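You operate a simulated robot arm through the tools that you are given. There is no shell and no other tool.

Carry out the task below with a simulated robot arm. There is one attempt and no reset: what you move stays moved.

TASK
Start up washer one.
Fine: main switch on, water and air open and reset pressed before START; leave the selectors and the drain as they are.

Only the result counts: the job must be done as asked and must still hold three seconds after the hand-in. Knocking over, shifting, dropping, spilling or breaking anything else fails it.

THE ROBOT
A 6-joint arm with a two-finger parallel gripper on a trunk, on a base that drives. Base frame: it is fixed to the floor where the robot stands at the start and does not move with it; the origin is under the middle of the robot, x ahead of it, y to its left, z up. Lengths are in mm, angles in rad, forces in N, time in s.
Its first joint turns from -2.897 to 2.897 rad. Places, roughly: air lever of washer one [-3300, 500, 500]; black stop button of washer one [-3000, 400, 800]; black stop button of washer two [1200, 2900, 800]; drain lever of washer one [-3300, 400, 500]; jets selector of washer one [-2900, 600, 800]; main switch of washer one [-3100, 300, 600]; main switch of washer two [1200, 2600, 700]; red stop button of washer two [1200, 2500, 700]; reset button of washer one [-2900, 400, 800]; reset button of washer two [1200, 2600, 800]; size selector of washer one [-3200, 600, 800]; speed selector of washer one [-3000, 600, 800]; speed selector of washer two [2100, 1300, 700]; spray button of washer one [-3000, 500, 800]; start button of washer one [-3200, 400, 800]; start button of washer two [1200, 2500, 800]; step button of washer one [-3200, 500, 800]; step button of washer two [1200, 2800, 800]; washer one [-2400, 1400, 700]; water lever of washer one [-3300, 600, 500]; zero button of washer one [-3100, 600, 900]. Payload 3.91 kg.
The TCP is the grasp point between the finger pads, 30 mm short of the fingertips. In the tool frame z runs along the fingers and y along their closing line. Largest opening 110 mm; finger width 20, thickness 10; the body of the gripper, 48 by 112 mm, starts 55 mm behind the TCP.
Orientation is told as [roll, pitch, yaw] about the base's x, y, z axes, in that order, counted from this pose: with the fingers straight down and closing along the base's y, the tool's x points along the base's -x, its y along +y and its z along -z.

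THE INTERFACE
- The arm moves only by the tool move_arm. Its argument "plan" is one flat list of numbers, 6 for each row, row after row: the shift along the base's x, y, z in mm, then the turn, a rotation vector about the base's x, y, z in degrees. In form: [tx, ty, tz, wx, wy, wz, tx, ty, tz, wx, wy, wz, ...]. A call has 1 to 20 rows; each row is the pose to reach, as a shift and turn from the pose commanded when the call began. "hand" is the finger opening in mm, from 0 to 110, set as the call begins (left out, the last holds). A row lasts 0.2 s, in which the tool goes at most 50 mm and 0.15 rad; a call with a longer step from one row to the next is refused whole, and so is a gripper value outside its range. A pose out of reach is approached as far as the arm can. The call stops where the force on the tool passes 40 N (or 10 N more than at its start, if that is more) or the arm is blocked; 0.2 s more then pass. Each finger travels about 108 mm/s and halts on what it meets, pressing with about 30 N; the grip force reading is that of the motor and also rises with nothing between the fingers. The clock runs only during rows and for 0.2 s after the last one: add rows that repeat a pose to give the fingers time. It gives the time, the measured TCP pose, the force on the tool (base axes), the opening and the grip force at its end, in the units of the frame above (readings bear some noise), with the torque about the TCP (base axes, N m) and any sound that the robot's microphone picked up, and new pictures: "pictures" is both (left out), scene, wrist or none.
- Cameras (640 x 400 px; columns grow to the right, rows downward): "scene" is now at [688.1, 12.4, 819.3]; the picture's right is [0.00, -0.96, -0.28], its down [-0.36, -0.26, 0.90] and it looks along [-0.93, 0.10, -0.35] (base axes); focal length 214 px, centre (320, 200). "wrist" rides on the gripper at [72, 17, -103] in the tool frame; the picture's right is [-0.23, 0.97, 0.00], its down [-0.76, -0.18, -0.62] and it looks along [-0.61, -0.14, 0.78] (tool axes); focal length 222 px, centre (320, 200). There is no depth. A picture from a camera that has moved, and an enlarged one, comes with that camera's place and axes in the base frame and with its lens. The place of the scene camera against the robot may be out by one fixed shift of up to 25 mm in any direction.
- base_move(legs): drives the robot by 1 to 6 legs, each [ahead, left, turn to the left] in mm, mm and rad, along the robot's own axes; the way and the turn of a leg run together, so that a leg with both is an arc; at most 1500 mm and 3.142 rad a leg. The arm and the cameras ride along, it lands a little off, and it stops where it bumps. It gives what a move gives, and a new picture of the scene camera.
- pan_tilt(pan, tilt): turns the head with the scene camera to pan (to the left, within 1.396 rad either way) and tilt (down, from -0.506 to 1.204), counted from straight ahead of the robot. It gives what a move gives, and a new picture of the scene camera.
- zoom(camera, box): a new picture of the part [left, top, right, bottom] of that camera's present view, enlarged. No time passes.
- hand_in(): hands the job in; it is judged then, once.

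Places have to be worked out from the pictures, the camera data and where the tool is seen. Open the gripper and draw the arm clear of the work before you hand the job in, unless the task says otherwise.

The tools are called after "Call:" by a JSON object that holds its "api" and its "payload". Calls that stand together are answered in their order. move_arm: Moves the arm, as the interface text tells. Its arguments: {"type":"object","properties":{"plan":{"type":"array"},"hand":{"type":"number"},"pictures":{"type":"string","enum":["both","scene","wrist","none"]}},"required":["plan"]} The other tools are called the same way: base_move (legs) drives the base; pan_tilt (pan, tilt) turns the head that bears the scene camera; zoom (camera, box) takes an enlarged picture of a part of a camera's view; hand_in () hands the job in.

At the start:

```text
time: 0.0
eef_pos: [691.3, 4.2, 756.4]
ee_rot: [0.002, 0.0, 0.0]
wrist_force: [-0.6, -0.1, -0.6]
torque: [-0.02, -0.01, 0.01]
grip_width: 110.0
gripper_force: 0.0
robot x, y, heading: [1.2, -1.3, 0.001]
head pan, tilt: [0.278, 1.201]
```

scene: 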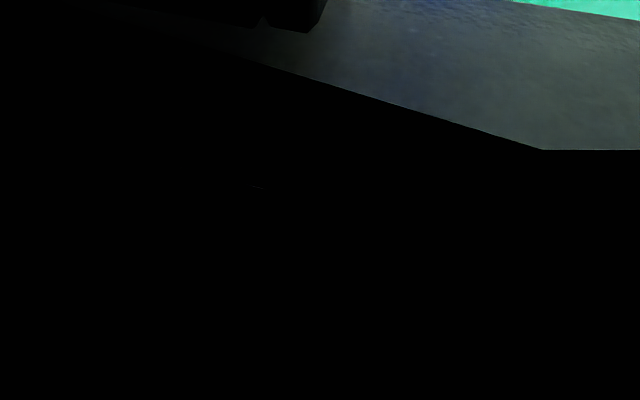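
wrist: 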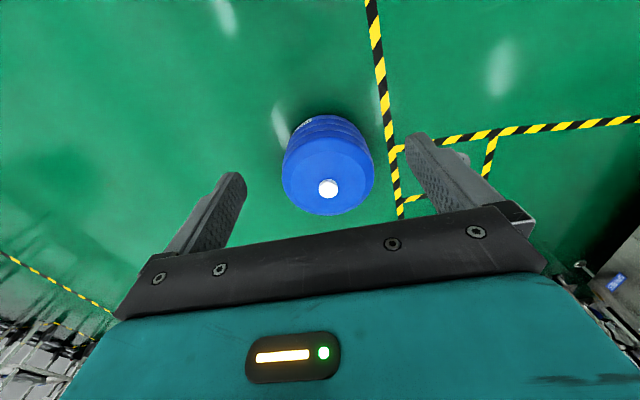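

The scene picture is mostly black, probably the robot's own body filling the view. I'll turn the head straight ahead to see how the camera sits.

Call:
{"api": "pan_tilt", "payload": {"pan": 0, "tilt": 0.2}}

```text
time: 1.3
eef_pos: [691.8, 3.2, 758.1]
ee_rot: [0.002, -0.001, 0.0]
wrist_force: [0.0, 0.0, -0.4]
torque: [0.02, 0.02, -0.01]
grip_width: 110.0
gripper_force: 0.0
robot x, y, heading: [-0.4, 0.9, 0.0]
head pan, tilt: [0.0, 0.201]
camera scene: at [769.5, -2.8, 779.9], right [0.0, -1.0, 0.0], down [-0.98, 0.0, 0.2], along [-0.2, 0.0, -0.98], focal length 214 px, centre (320, 200)
```

scene: 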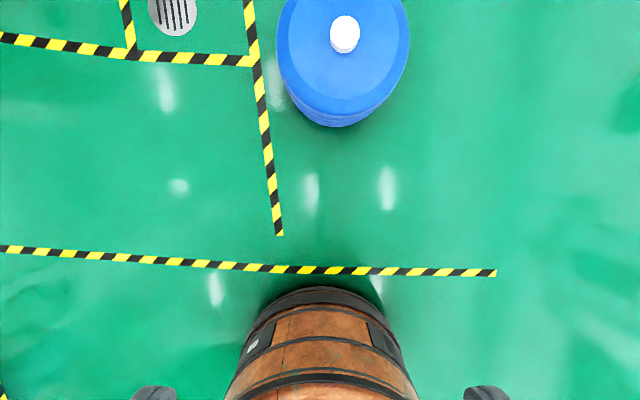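

The data say that at tilt 0 the scene camera looks straight down, with picture-up pointing along +x. I'll pan to the left to see that side and check how the axes turn.

Call:
{"api": "pan_tilt", "payload": {"pan": 1.3, "tilt": 0}}

Call:
{"api": "pan_tilt", "payload": {"pan": -1.3, "tilt": 0}}

Call:
{"api": "pan_tilt", "payload": {"pan": 0, "tilt": -0.5}}

```text
time: 2.7
eef_pos: [690.6, 4.1, 757.4]
ee_rot: [0.002, -0.002, 0.001]
wrist_force: [0.3, -0.3, 0.2]
torque: [0.01, 0.01, -0.01]
grip_width: 110.0
gripper_force: 0.1
robot x, y, heading: [4.8, -2.1, -0.003]
head pan, tilt: [1.3, 0.0]
camera scene: at [787.9, 83.8, 849.2], right [0.0, -0.27, -0.96], down [-1.0, 0.0, 0.0], along [0.0, 0.96, -0.27], focal length 214 px, centre (320, 200)
```

scene: 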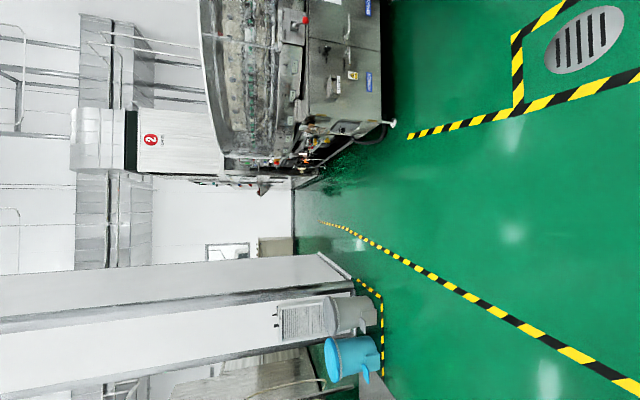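

```text
time: 5.1
eef_pos: [691.2, 4.1, 757.2]
ee_rot: [0.002, -0.001, 0.001]
wrist_force: [0.1, 0.4, -0.7]
torque: [0.0, -0.01, 0.02]
grip_width: 109.8
gripper_force: 0.1
robot x, y, heading: [0.7, -0.0, -0.003]
head pan, tilt: [-1.3, 0.0]
camera scene: at [788.0, -89.6, 848.9], right [0.0, -0.27, 0.96], down [-1.0, 0.0, 0.0], along [0.0, -0.96, -0.27], focal length 214 px, centre (320, 200)
```

scene: 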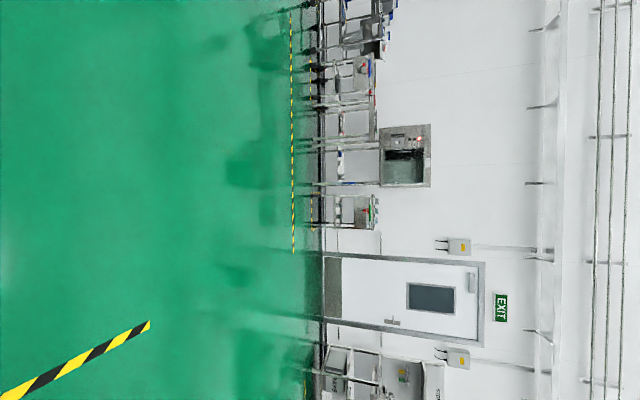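

```text
time: 6.5
eef_pos: [692.1, 4.0, 756.5]
ee_rot: [0.003, 0.0, 0.002]
wrist_force: [-0.2, 0.6, -0.5]
torque: [-0.04, -0.03, -0.03]
grip_width: 109.7
gripper_force: 0.0
robot x, y, heading: [-3.2, -2.5, -0.002]
head pan, tilt: [0.0, -0.499]
camera scene: at [828.0, -2.8, 806.1], right [0.0, -1.0, 0.0], down [-0.88, 0.0, -0.48], along [0.48, 0.0, -0.88], focal length 214 px, centre (320, 200)
```

scene: 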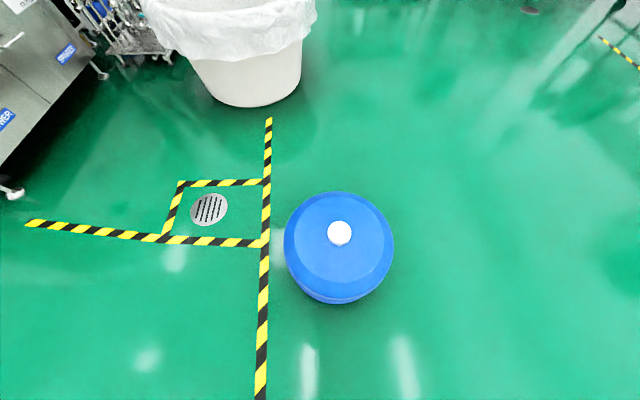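

The scene camera seems to ride on the hand: at tilt 0 it looks along the tool's fingers, and it sees washer two ("2") to the left and a door to the right. I'll tip the fingers up toward forward by 48° to confirm this and look ahead.

Call:
{"api": "move_arm", "payload": {"plan": [0, 0, 0, 0, -8, 0, 0, 0, 0, 0, -16, 0, 0, 0, 0, 0, -24, 0, 0, 0, 0, 0, -32, 0, 0, 0, 0, 0, -40, 0, 0, 0, 0, 0, -48, 0], "pictures": "both"}}

```text
time: 7.9
eef_pos: [691.6, 2.6, 756.5]
ee_rot: [0.003, -0.841, -0.001]
wrist_force: [-0.1, -0.5, 0.2]
torque: [-0.01, 0.04, 0.0]
grip_width: 110.0
gripper_force: 0.1
robot x, y, heading: [1.5, 1.2, -0.004]
head pan, tilt: [0.0, -0.499]
camera scene: at [731.4, -3.4, 896.6], right [0.0, -1.0, 0.0], down [-0.23, 0.0, -0.97], along [0.97, 0.0, -0.23], focal length 214 px, centre (320, 200)
camera wrist: at [564.6, 19.9, 772.7], right [0.15, 0.97, 0.17], down [0.05, -0.18, 0.98], along [0.99, -0.14, -0.07], focal length 222 px, centre (320, 200)
```

scene: 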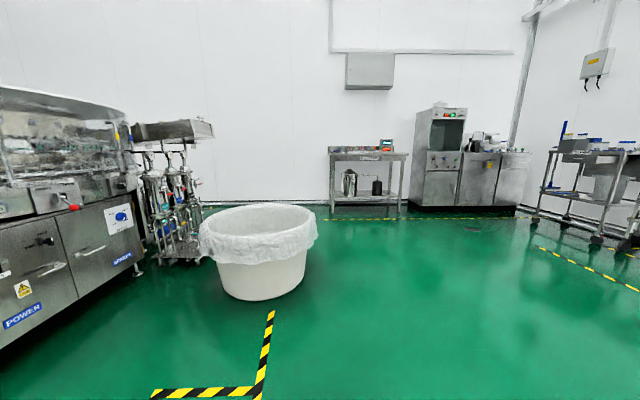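
wrist: 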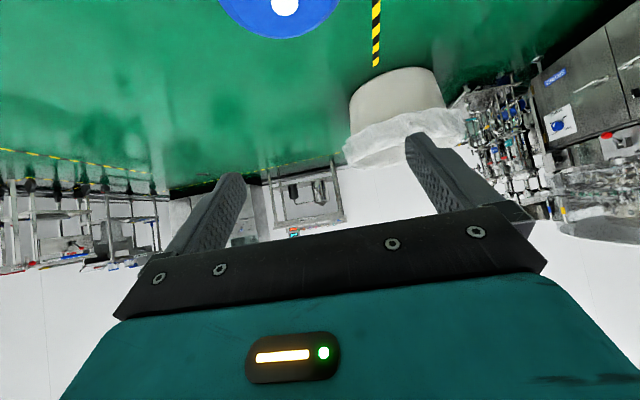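

Confirmed: the scene camera rides on the hand, and with the tool tipped it now looks ahead. Washer two and a big bin are ahead-left, and the space right around the robot looks free, so I'll turn the base left in place to look toward washer one.

Call:
{"api": "base_move", "payload": {"legs": [[0, 0, 1.571]]}}

```text
time: 12.1
eef_pos: [8.1, 692.5, 756.6]
ee_rot: [0.003, -0.838, 1.554]
wrist_force: [0.3, 0.8, -0.2]
torque: [-0.01, -0.02, 0.01]
grip_width: 110.2
gripper_force: 0.0
robot x, y, heading: [-0.3, -0.8, 1.556]
head pan, tilt: [0.0, -0.499]
camera scene: at [-5.0, 738.3, 896.6], right [1.0, -0.01, 0.0], down [0.0, -0.23, -0.97], along [0.01, 0.97, -0.23], focal length 214 px, centre (320, 200)
```

scene: 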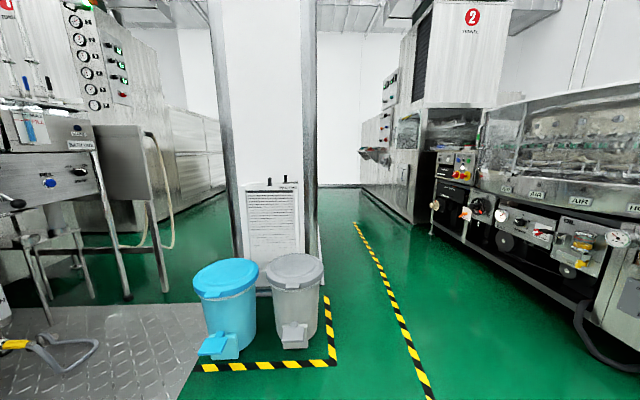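

Washer two is on the right of this view and other machinery is on the left. I'll turn further left to face the washer-one side.

Call:
{"api": "base_move", "payload": {"legs": [[0, 0, 0.8]]}}

Call:
{"api": "base_move", "payload": {"legs": [[0, 0, 0.77]]}}

```text
time: 14.6
eef_pos: [-486.7, 490.6, 757.6]
ee_rot: [0.003, -0.837, 2.349]
wrist_force: [1.4, 0.1, 0.2]
torque: [0.0, 0.02, 0.02]
grip_width: 110.0
gripper_force: 0.1
robot x, y, heading: [1.5, 1.5, 2.347]
head pan, tilt: [0.0, -0.499]
camera scene: at [-538.4, 521.9, 896.6], right [0.71, 0.7, 0.0], down [0.16, -0.17, -0.97], along [-0.69, 0.69, -0.23], focal length 214 px, centre (320, 200)
```

scene: 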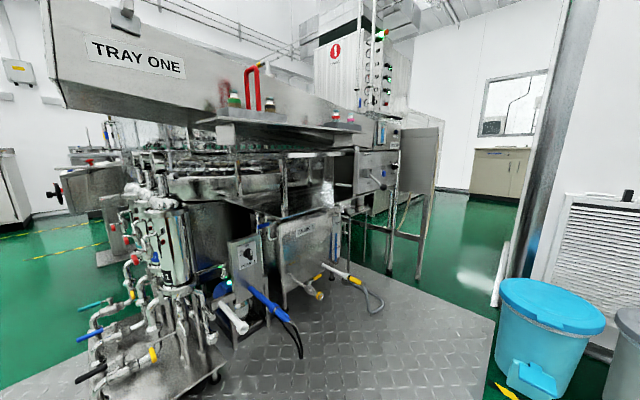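

```text
time: 17.0
eef_pos: [-691.4, 28.7, 756.3]
ee_rot: [0.003, -0.838, 3.096]
wrist_force: [0.9, -0.5, 0.7]
torque: [0.0, 0.0, -0.01]
grip_width: 110.0
gripper_force: 0.1
robot x, y, heading: [0.8, 1.1, 3.099]
head pan, tilt: [0.0, -0.499]
camera scene: at [-757.8, 24.9, 896.6], right [0.04, 1.0, 0.0], down [0.23, -0.01, -0.97], along [-0.97, 0.04, -0.23], focal length 214 px, centre (320, 200)
```

scene: 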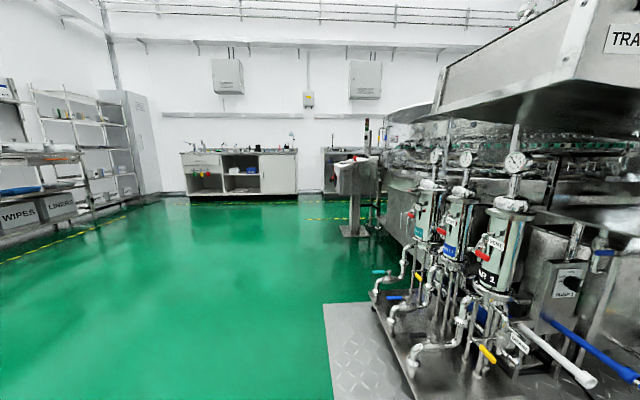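

The way ahead along −x is clear green floor. A pedestal console (probably washer one's panel) stands around (−2980, 500), so I'll zoom on it.

Call:
{"api": "zoom", "payload": {"camera": "scene", "box": [300, 110, 420, 250]}}

Call:
{"api": "zoom", "payload": {"camera": "scene", "box": [340, 110, 640, 400]}}

```text
2.86 times, centred on (360, 180) of scene
camera zoom: at [-757.8, 24.9, 896.6], right [0.04, 1.0, 0.0], down [0.23, -0.01, -0.97], along [-0.97, 0.04, -0.23], focal length 613 px, centre (206, 257)
```

zoom: 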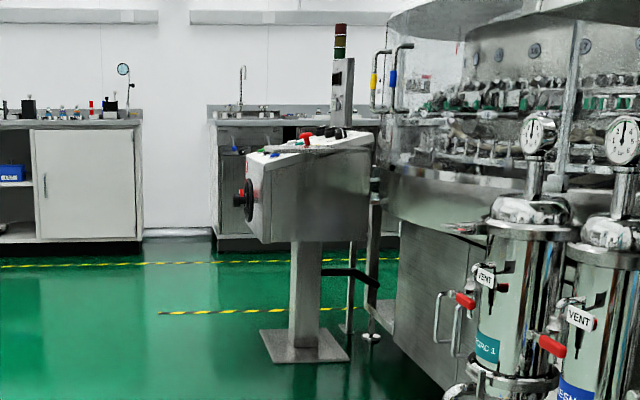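

```text
1.38 times, centred on (490, 255) of scene
camera zoom: at [-757.8, 24.9, 896.6], right [0.04, 1.0, 0.0], down [0.23, -0.01, -0.97], along [-0.97, 0.04, -0.23], focal length 296 px, centre (86, 124)
```

zoom: 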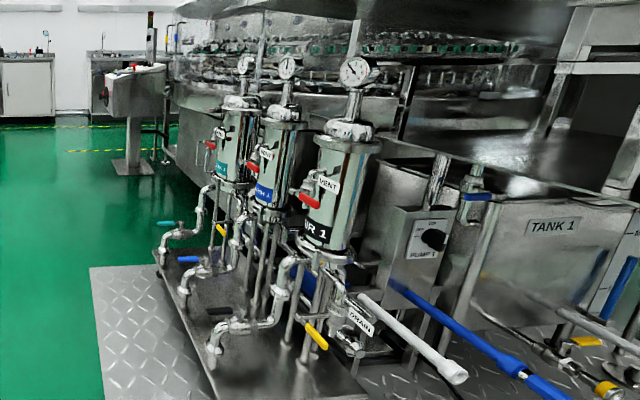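

The pedestal console shows a main rotary switch on its −y face and buttons on its sloped top. I'll sidestep to y ≈ −700 on the clear green floor and drive forward to about x = −1500 first.

Call:
{"api": "base_move", "payload": {"legs": [[0, 700, 0], [0, 0, 0.043], [1500, 0, 0]]}}

```text
time: 28.5
eef_pos: [-2263.6, -764.4, 757.8]
ee_rot: [0.003, -0.838, -3.105]
wrist_force: [-0.8, -0.2, 0.4]
torque: [0.03, 0.01, -0.01]
grip_width: 109.9
gripper_force: 0.0
robot x, y, heading: [-1575.2, -735.2, -3.114]
head pan, tilt: [0.0, -0.499]
camera scene: at [-2332.1, -773.2, 896.6], right [-0.04, 1.0, 0.0], down [0.23, 0.01, -0.97], along [-0.97, -0.04, -0.23], focal length 214 px, centre (320, 200)
```

scene: 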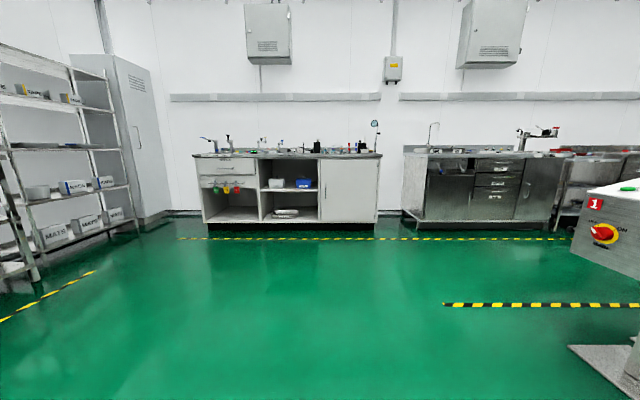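

The console and its red/yellow main switch with OFF/ON marks are at the right, and the floor ahead is clear. I'll drive on to about x = −3050 and turn right to face the console (+y).

Call:
{"api": "base_move", "payload": {"legs": [[1450, 0, 0], [0, 0, -1.598]]}}

```text
time: 39.4
eef_pos: [-3022.7, -108.6, 755.8]
ee_rot: [0.003, -0.838, 1.612]
wrist_force: [1.0, 0.3, 0.4]
torque: [0.02, -0.01, 0.02]
grip_width: 110.0
gripper_force: 0.1
robot x, y, heading: [-2994.0, -797.9, 1.612]
head pan, tilt: [0.0, -0.499]
camera scene: at [-3038.5, -61.3, 896.6], right [1.0, 0.04, 0.0], down [0.01, -0.23, -0.97], along [-0.04, 0.97, -0.23], focal length 214 px, centre (320, 200)
```

scene: 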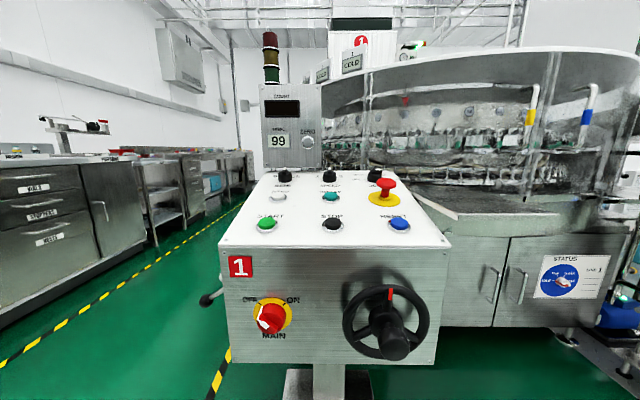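

The console is fully in view. I'll zoom in on the sloped panel and the front face.

Call:
{"api": "zoom", "payload": {"camera": "scene", "box": [210, 150, 460, 306]}}

Call:
{"api": "zoom", "payload": {"camera": "scene", "box": [190, 240, 320, 380]}}

Call:
{"api": "zoom", "payload": {"camera": "scene", "box": [240, 20, 440, 180]}}

```text
2.56 times, centred on (335, 228) of scene
camera zoom: at [-3038.5, -61.3, 896.6], right [1.0, 0.04, 0.0], down [0.01, -0.23, -0.97], along [-0.04, 0.97, -0.23], focal length 549 px, centre (282, 128)
```

zoom: 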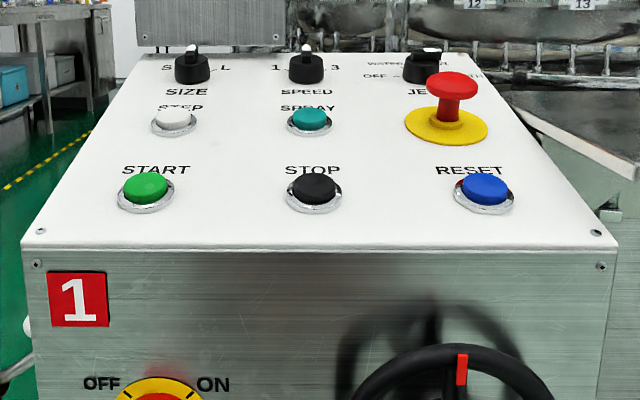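

```text
2.86 times, centred on (255, 310) of scene
camera zoom: at [-3038.5, -61.3, 896.6], right [1.0, 0.04, 0.0], down [0.01, -0.23, -0.97], along [-0.04, 0.97, -0.23], focal length 613 px, centre (506, -114)
```

zoom: 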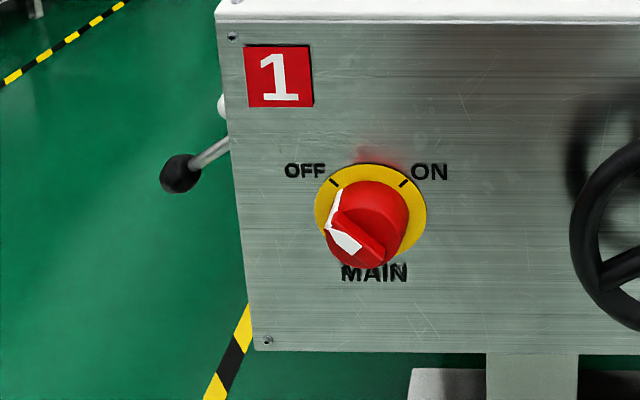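

```text
2.50 times, centred on (340, 100) of scene
camera zoom: at [-3038.5, -61.3, 896.6], right [1.0, 0.04, 0.0], down [0.01, -0.23, -0.97], along [-0.04, 0.97, -0.23], focal length 536 px, centre (270, 450)
```

zoom: 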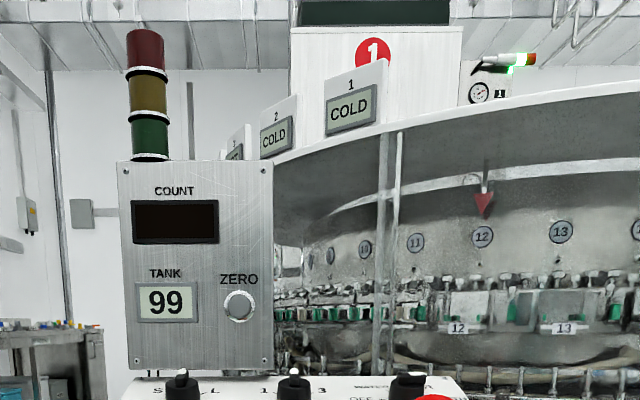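

Main switch (pointing to OFF) is near (−3139, 280, 600), and RESET, STOP and START are in the near row of the sloped panel, with the levers on the console's −x side. I'll pull the arm back and bring the tool horizontal before driving closer.

Call:
{"api": "move_arm", "payload": {"plan": [0, -30, 5, 7, 0, 0, 0, -60, 10, 14, 0, 0, 0, -90, 10, 21, 0, 0, 0, -120, 10, 28, 0, 0, 0, -150, 10, 35, 0, 0, 0, -170, 10, 42, 0, 0, 0, -170, 10, 42, 0, 0], "pictures": "both"}}

```text
time: 41.0
eef_pos: [-3037.3, -166.1, 835.7]
ee_rot: [-1.594, -1.542, -3.086]
wrist_force: [0.1, 0.0, 1.1]
torque: [-0.01, 0.02, -0.01]
grip_width: 110.0
gripper_force: 0.0
out of reach, approached as far as the arm can: row 3, 4, 5, 6, 7
robot x, y, heading: [-2990.0, -798.8, 1.612]
head pan, tilt: [0.0, -0.499]
camera scene: at [-3051.7, -236.2, 971.0], right [1.0, 0.03, 0.03], down [0.01, 0.48, -0.88], along [-0.04, 0.88, 0.48], focal length 214 px, centre (320, 200)
camera wrist: at [-3049.1, -270.2, 762.8], right [-0.98, -0.03, 0.2], down [0.18, -0.62, 0.77], along [0.1, 0.79, 0.61], focal length 222 px, centre (320, 200)
```

scene: 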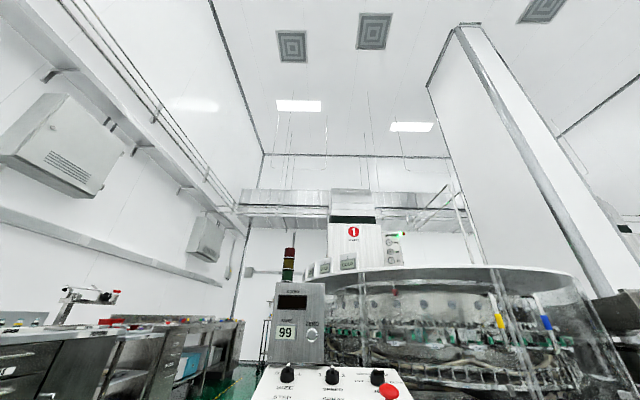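
wrist: 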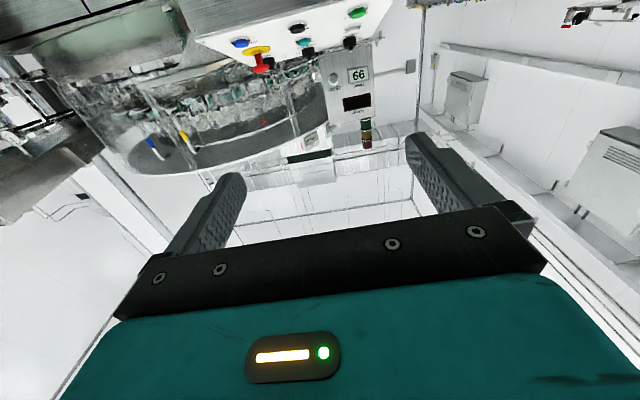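

The arm can't hold a horizontal tool that close in; it settled with the TCP about 635 mm from the axis at z = 836. I'll square up the base, move 170 mm forward, and tilt the head down to view the front face.

Call:
{"api": "base_move", "payload": {"legs": [[170, 0, -0.041]]}}

Call:
{"api": "pan_tilt", "payload": {"pan": 0.2, "tilt": 0.6}}

```text
time: 42.5
eef_pos: [-3013.8, 3.8, 834.8]
ee_rot: [-1.56, -1.544, 3.123]
wrist_force: [0.1, 0.3, 0.0]
torque: [-0.01, -0.01, 0.03]
grip_width: 110.0
gripper_force: 0.0
robot x, y, heading: [-2995.4, -628.9, 1.569]
head pan, tilt: [0.0, -0.499]
camera scene: at [-3031.1, -66.4, 971.0], right [1.0, -0.01, 0.03], down [0.03, 0.48, -0.88], along [-0.01, 0.88, 0.48], focal length 214 px, centre (320, 200)
```

scene: 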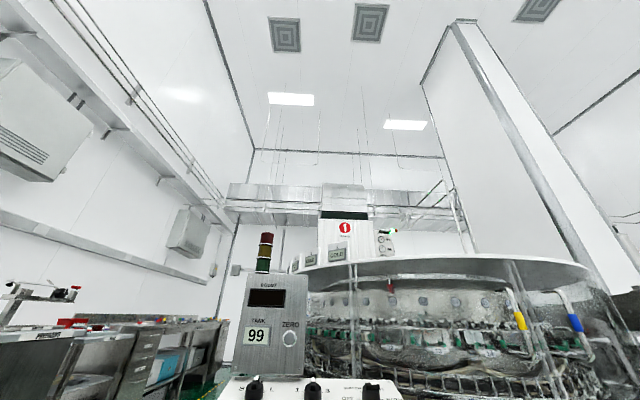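

```text
time: 43.8
eef_pos: [-3014.3, 4.1, 835.1]
ee_rot: [-1.558, -1.543, 3.121]
wrist_force: [0.3, 0.3, 0.6]
torque: [0.0, -0.02, -0.03]
grip_width: 110.0
gripper_force: 0.0
robot x, y, heading: [-2992.2, -630.8, 1.572]
head pan, tilt: [0.201, 0.6]
camera scene: at [-3045.9, -46.7, 875.3], right [0.98, 0.19, 0.03], down [0.13, -0.55, -0.82], along [-0.14, 0.81, -0.57], focal length 214 px, centre (320, 200)
```

scene: 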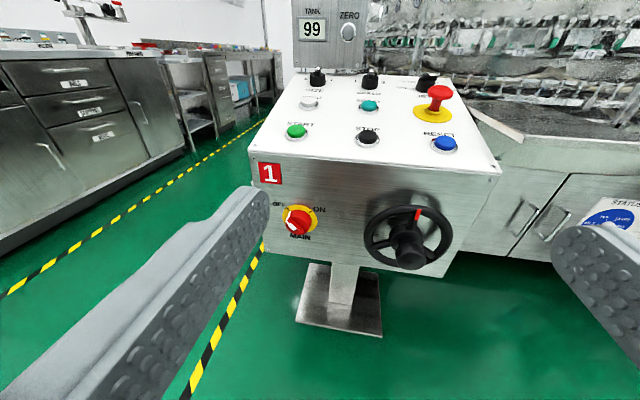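

The scene camera now sees the console together with the fingertips, which helps with calibration. I'll zoom on the main switch and on the two fingertips.

Call:
{"api": "zoom", "payload": {"camera": "scene", "box": [250, 180, 350, 260]}}

Call:
{"api": "zoom", "payload": {"camera": "scene", "box": [250, 60, 510, 200]}}

Call:
{"api": "zoom", "payload": {"camera": "wrist", "box": [0, 0, 640, 400]}}

```text
5.00 times, centred on (300, 220) of scene
camera zoom: at [-3045.9, -46.7, 875.3], right [0.98, 0.19, 0.03], down [0.13, -0.55, -0.82], along [-0.14, 0.81, -0.57], focal length 1072 px, centre (420, 100)
```

zoom: 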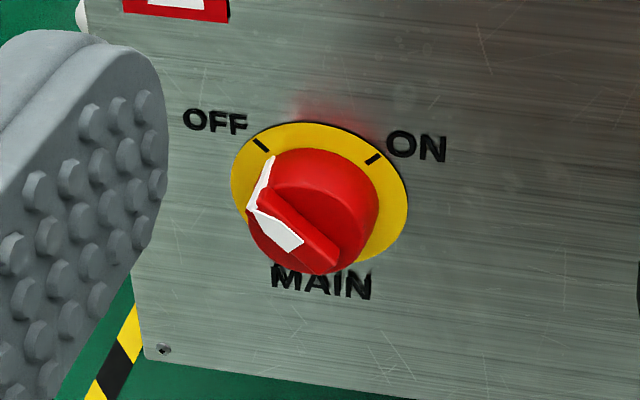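

```text
2.46 times, centred on (380, 130) of scene
camera zoom: at [-3045.9, -46.7, 875.3], right [0.98, 0.19, 0.03], down [0.13, -0.55, -0.82], along [-0.14, 0.81, -0.57], focal length 528 px, centre (172, 372)
```

zoom: 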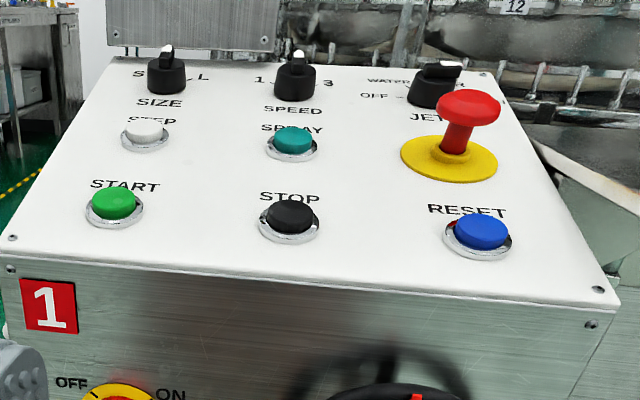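

```text
1.00 times, centred on (320, 200) of wrist (not enlarged: the box is as wide or as high as the picture)
camera zoom: at [-3030.2, -100.2, 762.8], right [-0.98, 0.01, 0.2], down [0.15, -0.62, 0.77], along [0.13, 0.78, 0.61], focal length 222 px, centre (320, 200)
```

zoom: 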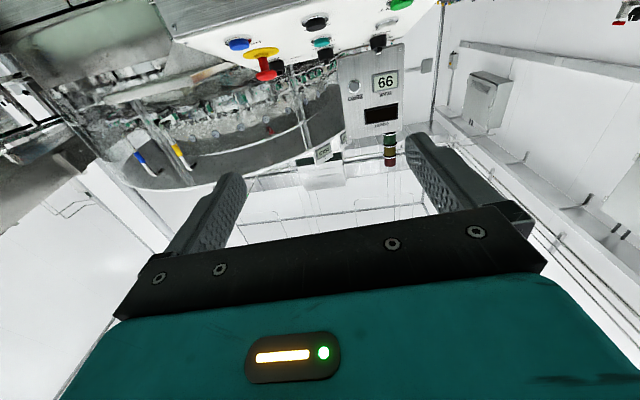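

The knob's bar points to OFF and must turn about 90° clockwise to ON. I'll make a small forward-and-down test shift to learn how the commanded pose carries over after the out-of-reach move.

Call:
{"api": "move_arm", "payload": {"plan": [0, 25, -25, 0, 0, 0, 0, 50, -50, 0, 0, 0, 0, 75, -75, 0, 0, 0, 0, 100, -100, 0, 0, 0, 0, 100, -100, 0, 0, 0], "pictures": "scene"}}

```text
time: 45.0
eef_pos: [-3011.3, 104.7, 735.1]
ee_rot: [-1.567, -1.541, 3.128]
wrist_force: [0.2, 0.2, 0.6]
torque: [0.03, -0.01, 0.0]
grip_width: 110.0
gripper_force: 0.1
robot x, y, heading: [-2994.9, -631.5, 1.571]
head pan, tilt: [0.201, 0.6]
camera scene: at [-3044.7, 54.8, 775.5], right [0.98, 0.19, 0.03], down [0.13, -0.55, -0.82], along [-0.14, 0.81, -0.57], focal length 214 px, centre (320, 200)
```

scene: 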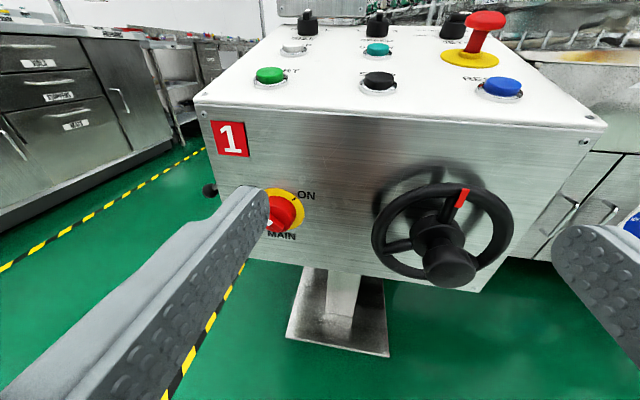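

The commanded pose follows the reached pose, so shifts are now reliable. I'll zoom in from this second viewpoint to triangulate the knob and the buttons.

Call:
{"api": "zoom", "payload": {"camera": "scene", "box": [240, 170, 340, 250]}}

Call:
{"api": "zoom", "payload": {"camera": "scene", "box": [190, 0, 350, 100]}}

Call:
{"api": "zoom", "payload": {"camera": "scene", "box": [460, 30, 620, 130]}}

```text
5.00 times, centred on (290, 210) of scene
camera zoom: at [-3044.7, 54.8, 775.5], right [0.98, 0.19, 0.03], down [0.13, -0.55, -0.82], along [-0.14, 0.81, -0.57], focal length 1072 px, centre (470, 150)
```

zoom: 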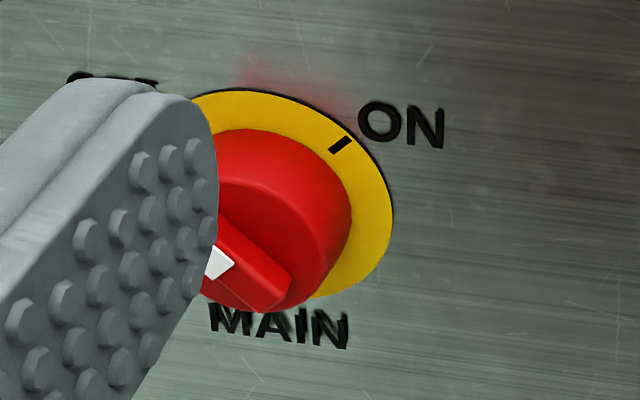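

```text
4.00 times, centred on (270, 50) of scene
camera zoom: at [-3044.7, 54.8, 775.5], right [0.98, 0.19, 0.03], down [0.13, -0.55, -0.82], along [-0.14, 0.81, -0.57], focal length 858 px, centre (520, 800)
```

zoom: 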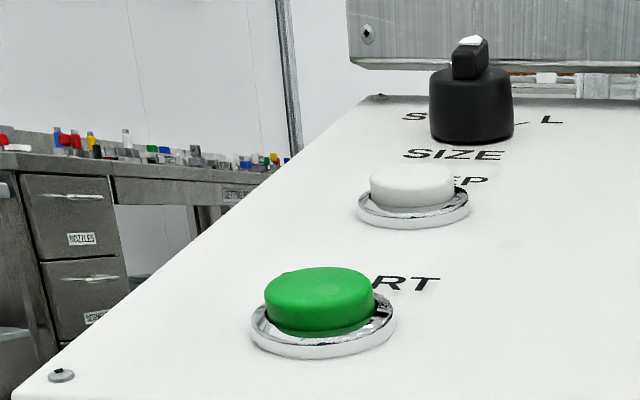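

```text
4.00 times, centred on (540, 80) of scene
camera zoom: at [-3044.7, 54.8, 775.5], right [0.98, 0.19, 0.03], down [0.13, -0.55, -0.82], along [-0.14, 0.81, -0.57], focal length 858 px, centre (-560, 680)
```

zoom: 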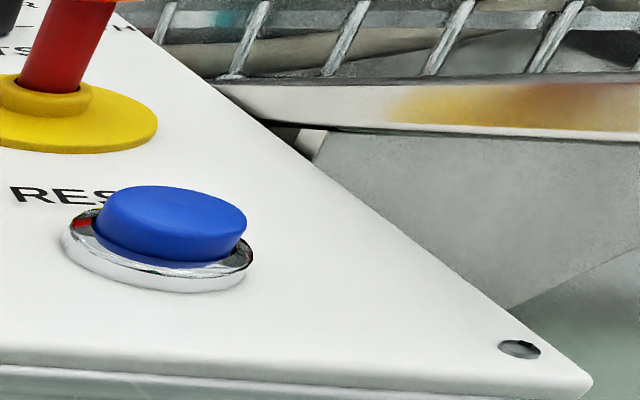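

To pin down the camera's fixed shift, I'll zoom on the two fingertips in the current view.

Call:
{"api": "zoom", "payload": {"camera": "scene", "box": [540, 200, 640, 280]}}

Call:
{"api": "zoom", "payload": {"camera": "scene", "box": [190, 180, 290, 260]}}

```text
5.00 times, centred on (590, 240) of scene
camera zoom: at [-3044.7, 54.8, 775.5], right [0.98, 0.19, 0.03], down [0.13, -0.55, -0.82], along [-0.14, 0.81, -0.57], focal length 1072 px, centre (-1030, 0)
```

zoom: 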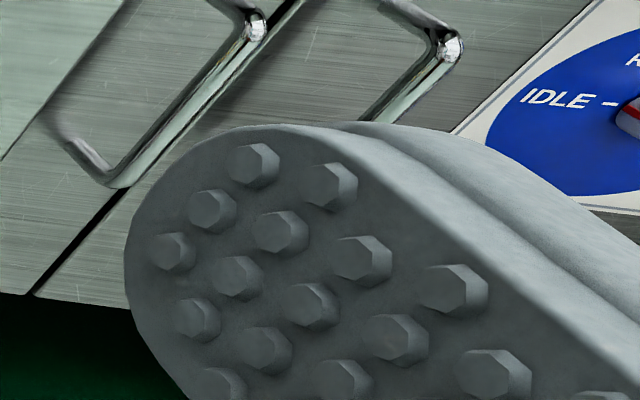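

```text
5.00 times, centred on (240, 220) of scene
camera zoom: at [-3044.7, 54.8, 775.5], right [0.98, 0.19, 0.03], down [0.13, -0.55, -0.82], along [-0.14, 0.81, -0.57], focal length 1072 px, centre (720, 100)
```

zoom: 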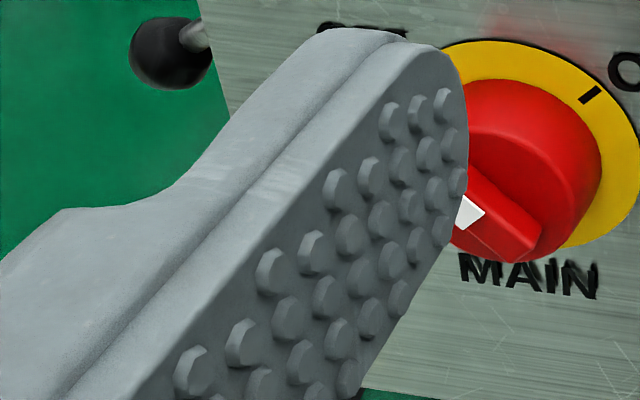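

From the two views (and the fingertip calibration: camera is really about +13, +10, +15 from where it's reported) I judge the main knob centre at about (−3136, 303 plate, 596), with the bar front near y ≈ 272. I'll roll the tool about −43° so the fingers close across the bar, and move to a pre-grasp in front of it.

Call:
{"api": "move_arm", "payload": {"plan": [-20, 0, -23, 0, -7, 0, -41, 0, -46, 0, -14, 0, -62, 0, -70, 0, -21, 0, -82, 0, -93, 0, -28, 0, -103, 0, -116, 0, -35, 0, -123, 0, -139, 0, -43, 0, -123, 40, -139, 0, -43, 0, -123, 80, -139, 0, -43, 0, -123, 80, -139, 0, -43, 0], "hand": 60, "pictures": "both"}}

```text
time: 47.0
eef_pos: [-3135.5, 185.0, 594.6]
ee_rot: [-1.576, -0.792, 3.139]
wrist_force: [0.2, 0.8, -0.8]
torque: [0.01, 0.0, 0.02]
grip_width: 60.0
gripper_force: 0.0
robot x, y, heading: [-2994.5, -630.0, 1.567]
head pan, tilt: [0.201, 0.6]
camera scene: at [-3200.7, 134.5, 607.7], right [0.7, 0.19, 0.69], down [0.66, -0.56, -0.51], along [0.28, 0.81, -0.51], focal length 214 px, centre (320, 200)
camera wrist: at [-3099.2, 81.1, 532.0], right [-0.85, 0.01, -0.52], down [-0.41, -0.62, 0.66], along [-0.32, 0.78, 0.54], focal length 222 px, centre (320, 200)
```

scene: 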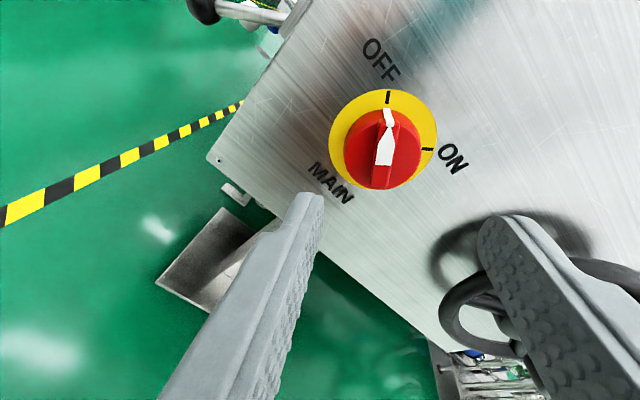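
wrist: 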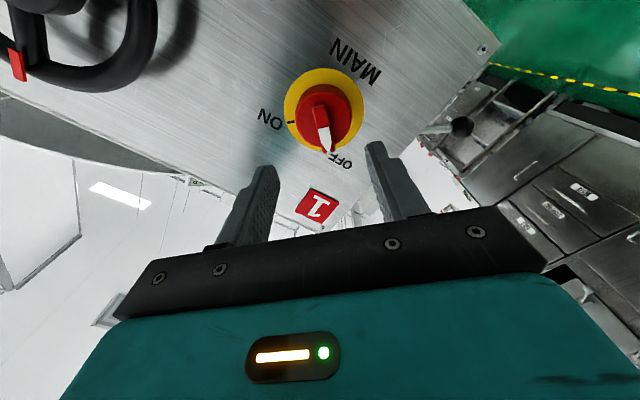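

The bar is now aligned with the gap between the fingers in both cameras. I'll zoom to refine the knob's depth and centring before closing in.

Call:
{"api": "zoom", "payload": {"camera": "wrist", "box": [240, 40, 420, 200]}}

Call:
{"api": "zoom", "payload": {"camera": "scene", "box": [300, 70, 480, 230]}}

```text
2.50 times, centred on (330, 120) of wrist
camera zoom: at [-3099.2, 81.1, 532.0], right [-0.85, 0.01, -0.52], down [-0.41, -0.62, 0.66], along [-0.32, 0.78, 0.54], focal length 555 px, centre (295, 400)
```

zoom: 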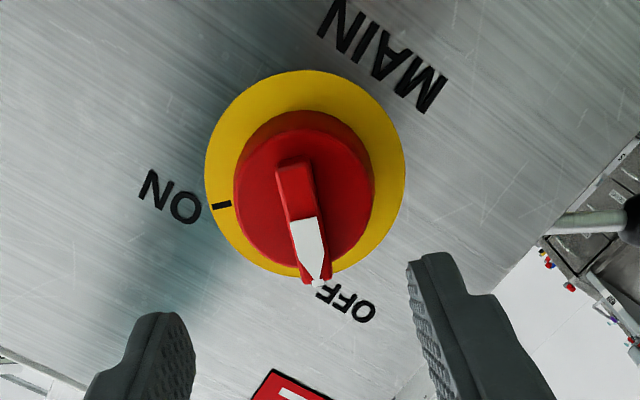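

```text
2.50 times, centred on (390, 150) of scene
camera zoom: at [-3200.7, 134.5, 607.7], right [0.7, 0.19, 0.69], down [0.66, -0.56, -0.51], along [0.28, 0.81, -0.51], focal length 536 px, centre (145, 325)
```

zoom: 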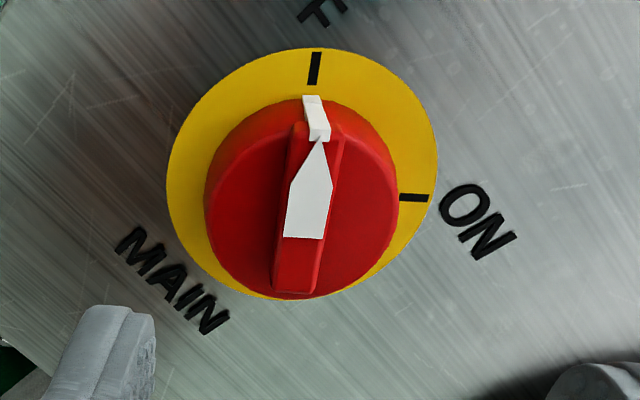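

The knob axis is at about (−3136.5, y, 591.5), its cylinder face near y ≈ 287 and the bar front near y ≈ 262. I'll move in until the fingertips straddle the bar just short of the cylinder face.

Call:
{"api": "move_arm", "payload": {"plan": [-1, 20, -3, 0, 0, 0, -1, 40, -3, 0, 0, 0, -1, 54, -3, 0, 0, 0, -1, 64, -3, 0, 0, 0, -1, 64, -3, 0, 0, 0], "hand": 50, "pictures": "both"}}

```text
time: 48.2
eef_pos: [-3135.2, 248.1, 592.5]
ee_rot: [-1.578, -0.793, 3.142]
wrist_force: [-0.3, 0.0, 0.3]
torque: [-0.02, 0.01, -0.03]
grip_width: 50.2
gripper_force: 0.0
robot x, y, heading: [-2995.6, -628.0, 1.572]
head pan, tilt: [0.201, 0.6]
camera scene: at [-3200.5, 197.8, 605.3], right [0.7, 0.19, 0.69], down [0.66, -0.55, -0.51], along [0.28, 0.81, -0.51], focal length 214 px, centre (320, 200)
camera wrist: at [-3099.1, 144.4, 529.6], right [-0.85, 0.01, -0.52], down [-0.41, -0.62, 0.66], along [-0.32, 0.78, 0.54], focal length 222 px, centre (320, 200)
```

scene: 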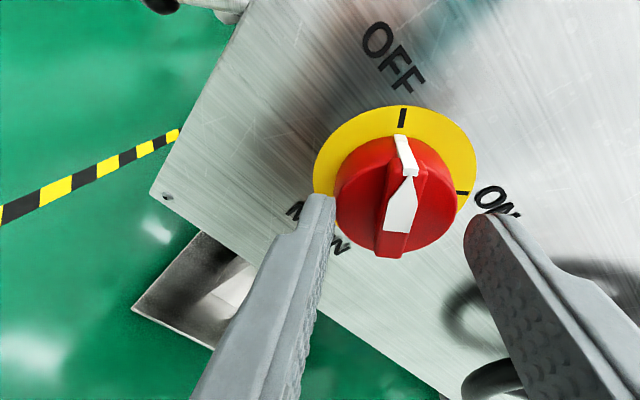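
wrist: 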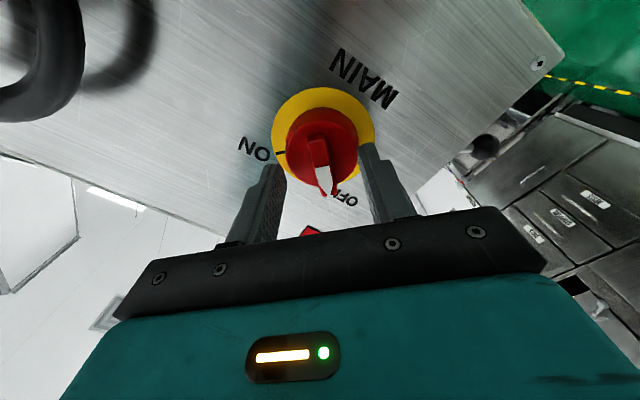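

No contact yet and the tips look close around the bar. I'll zoom in to check the finger depth against the bar.

Call:
{"api": "zoom", "payload": {"camera": "scene", "box": [300, 100, 500, 260]}}

Call:
{"api": "zoom", "payload": {"camera": "wrist", "box": [240, 70, 400, 220]}}

```text
2.50 times, centred on (400, 180) of scene
camera zoom: at [-3200.5, 197.8, 605.3], right [0.7, 0.19, 0.69], down [0.66, -0.55, -0.51], along [0.28, 0.81, -0.51], focal length 536 px, centre (120, 250)
```

zoom: 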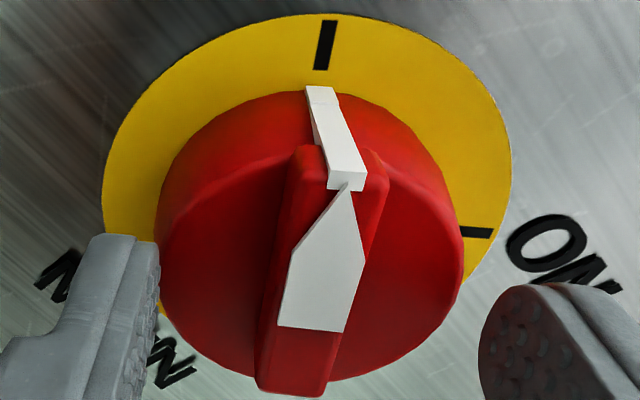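

```text
2.67 times, centred on (320, 145) of wrist
camera zoom: at [-3099.1, 144.4, 529.6], right [-0.85, 0.01, -0.52], down [-0.41, -0.62, 0.66], along [-0.32, 0.78, 0.54], focal length 592 px, centre (320, 347)
```

zoom: 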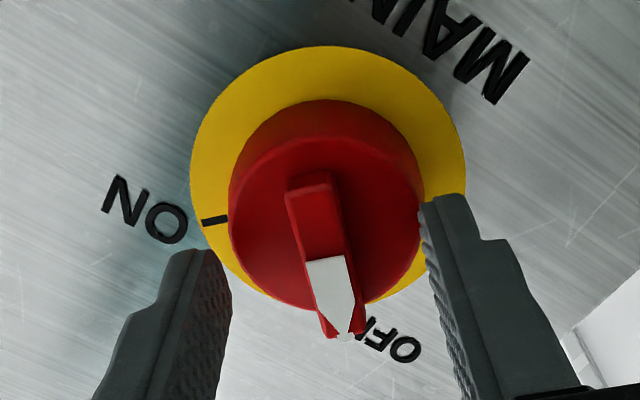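

The fingers straddle the knob on both sides of the bar. I'll close them in place and read the opening to see if the bar is gripped.

Call:
{"api": "move_arm", "payload": {"plan": [0, 0, 0, 0, 0, 0, 0, 0, 0, 0, 0, 0, 0, 0, 0, 0, 0, 0, 0, 0, 0, 0, 0, 0], "hand": 0, "pictures": "both"}}

```text
time: 49.2
eef_pos: [-3136.8, 247.9, 591.4]
ee_rot: [-1.578, -0.793, 3.141]
wrist_force: [-11.1, 4.9, -11.8]
torque: [-0.57, 0.03, 0.51]
grip_width: 12.1
gripper_force: 45.1
robot x, y, heading: [-2996.5, -632.6, 1.568]
head pan, tilt: [0.201, 0.6]
camera scene: at [-3201.5, 197.7, 604.3], right [0.7, 0.19, 0.69], down [0.66, -0.55, -0.51], along [0.28, 0.81, -0.51], focal length 214 px, centre (320, 200)
camera wrist: at [-3100.0, 144.2, 528.7], right [-0.85, 0.01, -0.52], down [-0.41, -0.62, 0.66], along [-0.32, 0.78, 0.53], focal length 222 px, centre (320, 200)
```

scene: 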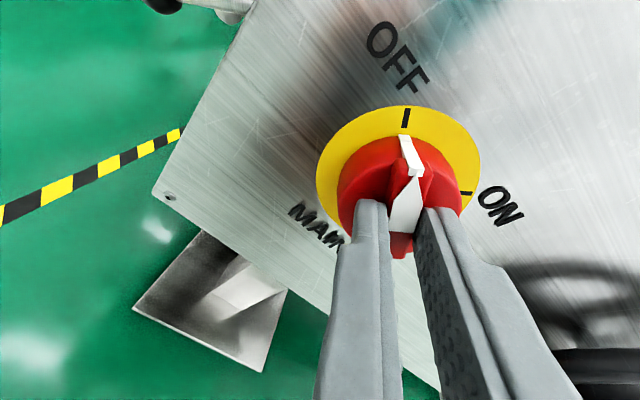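
wrist: 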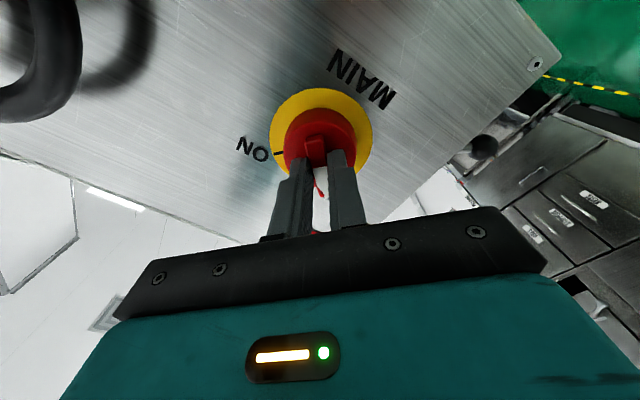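

The bar is gripped (12.1 mm). I'll ease off the small side load by shifting 1.5 mm, then turn the tool 90° about +y (clockwise seen from the front).

Call:
{"api": "move_arm", "payload": {"plan": [-1.5, 0, -1.5, 0, 0, 0, -1.5, 0, -1.5, 0, 7.5, 0, -1.5, 0, -1.5, 0, 15, 0, -1.5, 0, -1.5, 0, 22.5, 0, -1.5, 0, -1.5, 0, 30, 0, -1.5, 0, -1.5, 0, 37.5, 0, -1.5, 0, -1.5, 0, 45, 0, -1.5, 0, -1.5, 0, 52.5, 0, -1.5, 0, -1.5, 0, 60, 0, -1.5, 0, -1.5, 0, 67.5, 0, -1.5, 0, -1.5, 0, 75, 0, -1.5, 0, -1.5, 0, 82.5, 0, -1.5, 0, -1.5, 0, 90, 0, -1.5, 0, -1.5, 0, 90, 0], "hand": 0, "pictures": "both"}}

```text
time: 51.2
eef_pos: [-3135.2, 247.4, 592.3]
ee_rot: [1.564, -1.306, -0.005]
wrist_force: [3.1, -5.5, 2.9]
torque: [-0.05, 0.0, 0.19]
grip_width: 12.0
gripper_force: 44.6
robot x, y, heading: [-2992.5, -628.8, 1.567]
head pan, tilt: [0.201, 0.6]
stopped in row 10: the force on the tool passed its limit at 41 N (the readings are from after the stop); the commanded pose is now the measured one
camera scene: at [-3151.5, 197.5, 635.7], right [0.95, 0.19, -0.26], down [-0.11, -0.55, -0.82], along [-0.3, 0.81, -0.5], focal length 214 px, centre (320, 200)
camera wrist: at [-3172.9, 144.3, 527.5], right [-0.88, 0.01, 0.47], down [0.36, -0.63, 0.69], along [0.3, 0.78, 0.55], focal length 222 px, centre (320, 200)
```

scene: 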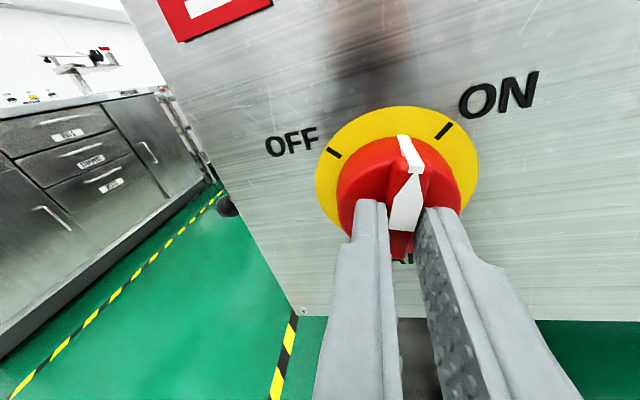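
wrist: 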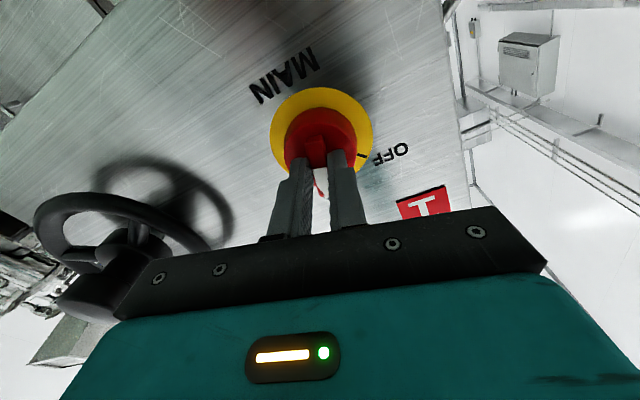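

The knob has turned about 60° before a side load stopped the call. The commanded pose is now relaxed, so I'll turn the remaining 30°.

Call:
{"api": "move_arm", "payload": {"plan": [0, 0, 0, 0, 5, 0, 0, 0, 0, 0, 10, 0, 0, 0, 0, 0, 15, 0, 0, 0, 0, 0, 20, 0, 0, 0, 0, 0, 25, 0, 0, 0, 0, 0, 30, 0, 0, 0, 0, 0, 31, 0], "hand": 0, "pictures": "both"}}

```text
time: 52.8
eef_pos: [-3134.4, 247.7, 592.4]
ee_rot: [1.56, -0.765, -0.004]
wrist_force: [17.8, -8.1, 5.8]
torque: [0.49, -1.03, -0.33]
grip_width: 12.5
gripper_force: 44.5
robot x, y, heading: [-2998.3, -629.3, 1.57]
head pan, tilt: [0.201, 0.6]
camera scene: at [-3120.6, 197.6, 628.6], right [0.68, 0.19, -0.71], down [-0.52, -0.55, -0.65], along [-0.51, 0.81, -0.28], focal length 214 px, centre (320, 200)
camera wrist: at [-3200.7, 144.5, 555.2], right [-0.51, 0.01, 0.86], down [0.67, -0.63, 0.4], along [0.54, 0.78, 0.31], focal length 222 px, centre (320, 200)
```

scene: 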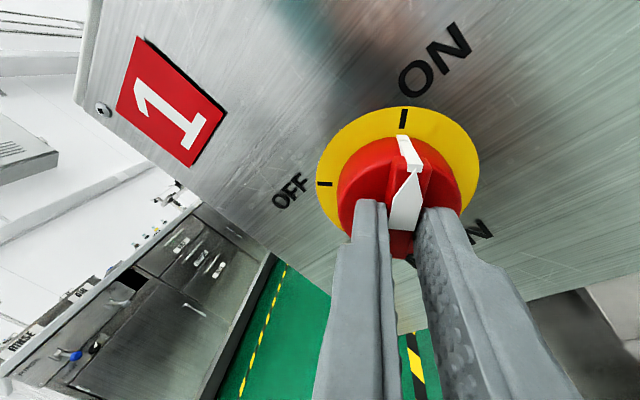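
wrist: 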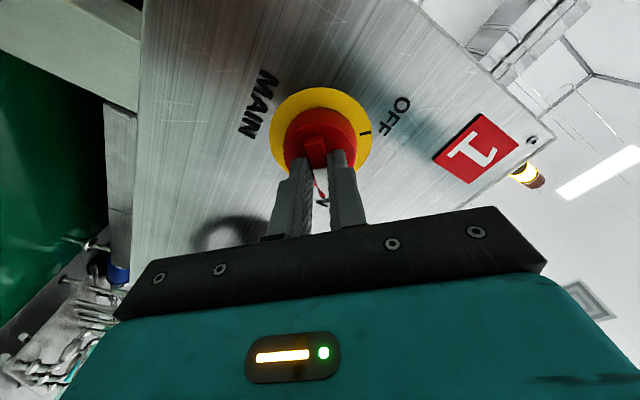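

The pointer now sits on the ON tick, the torque shows it is against its stop, and the tower's amber lamp seems lit. I'll open the fingers and back straight off.

Call:
{"api": "move_arm", "payload": {"plan": [0, 0, 0, 0, 0, 0, 0, 0, 0, 0, 0, 0, 0, -20, 0, 0, 0, 0, 0, -50, 0, 0, 0, 0, 0, -90, 0, 0, 0, 0, 0, -130, 0, 0, 0, 0, 0, -130, 0, 0, 0, 0], "hand": 50, "pictures": "both"}}

```text
time: 54.4
eef_pos: [-3135.3, 118.5, 590.0]
ee_rot: [1.56, -0.764, -0.001]
wrist_force: [-0.9, -0.1, 0.1]
torque: [0.02, -0.01, 0.04]
grip_width: 50.1
gripper_force: 0.0
robot x, y, heading: [-2995.7, -631.7, 1.566]
head pan, tilt: [0.201, 0.6]
camera scene: at [-3121.8, 67.9, 626.8], right [0.68, 0.19, -0.71], down [-0.52, -0.55, -0.65], along [-0.51, 0.81, -0.28], focal length 214 px, centre (320, 200)
camera wrist: at [-3201.8, 14.7, 553.3], right [-0.51, 0.01, 0.86], down [0.67, -0.63, 0.4], along [0.54, 0.78, 0.31], focal length 222 px, centre (320, 200)
```

scene: 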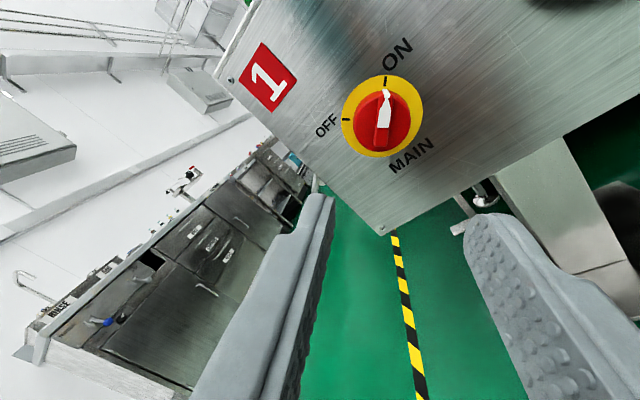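
wrist: 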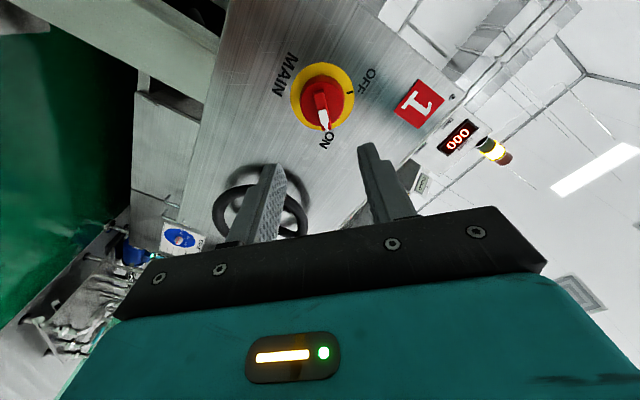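

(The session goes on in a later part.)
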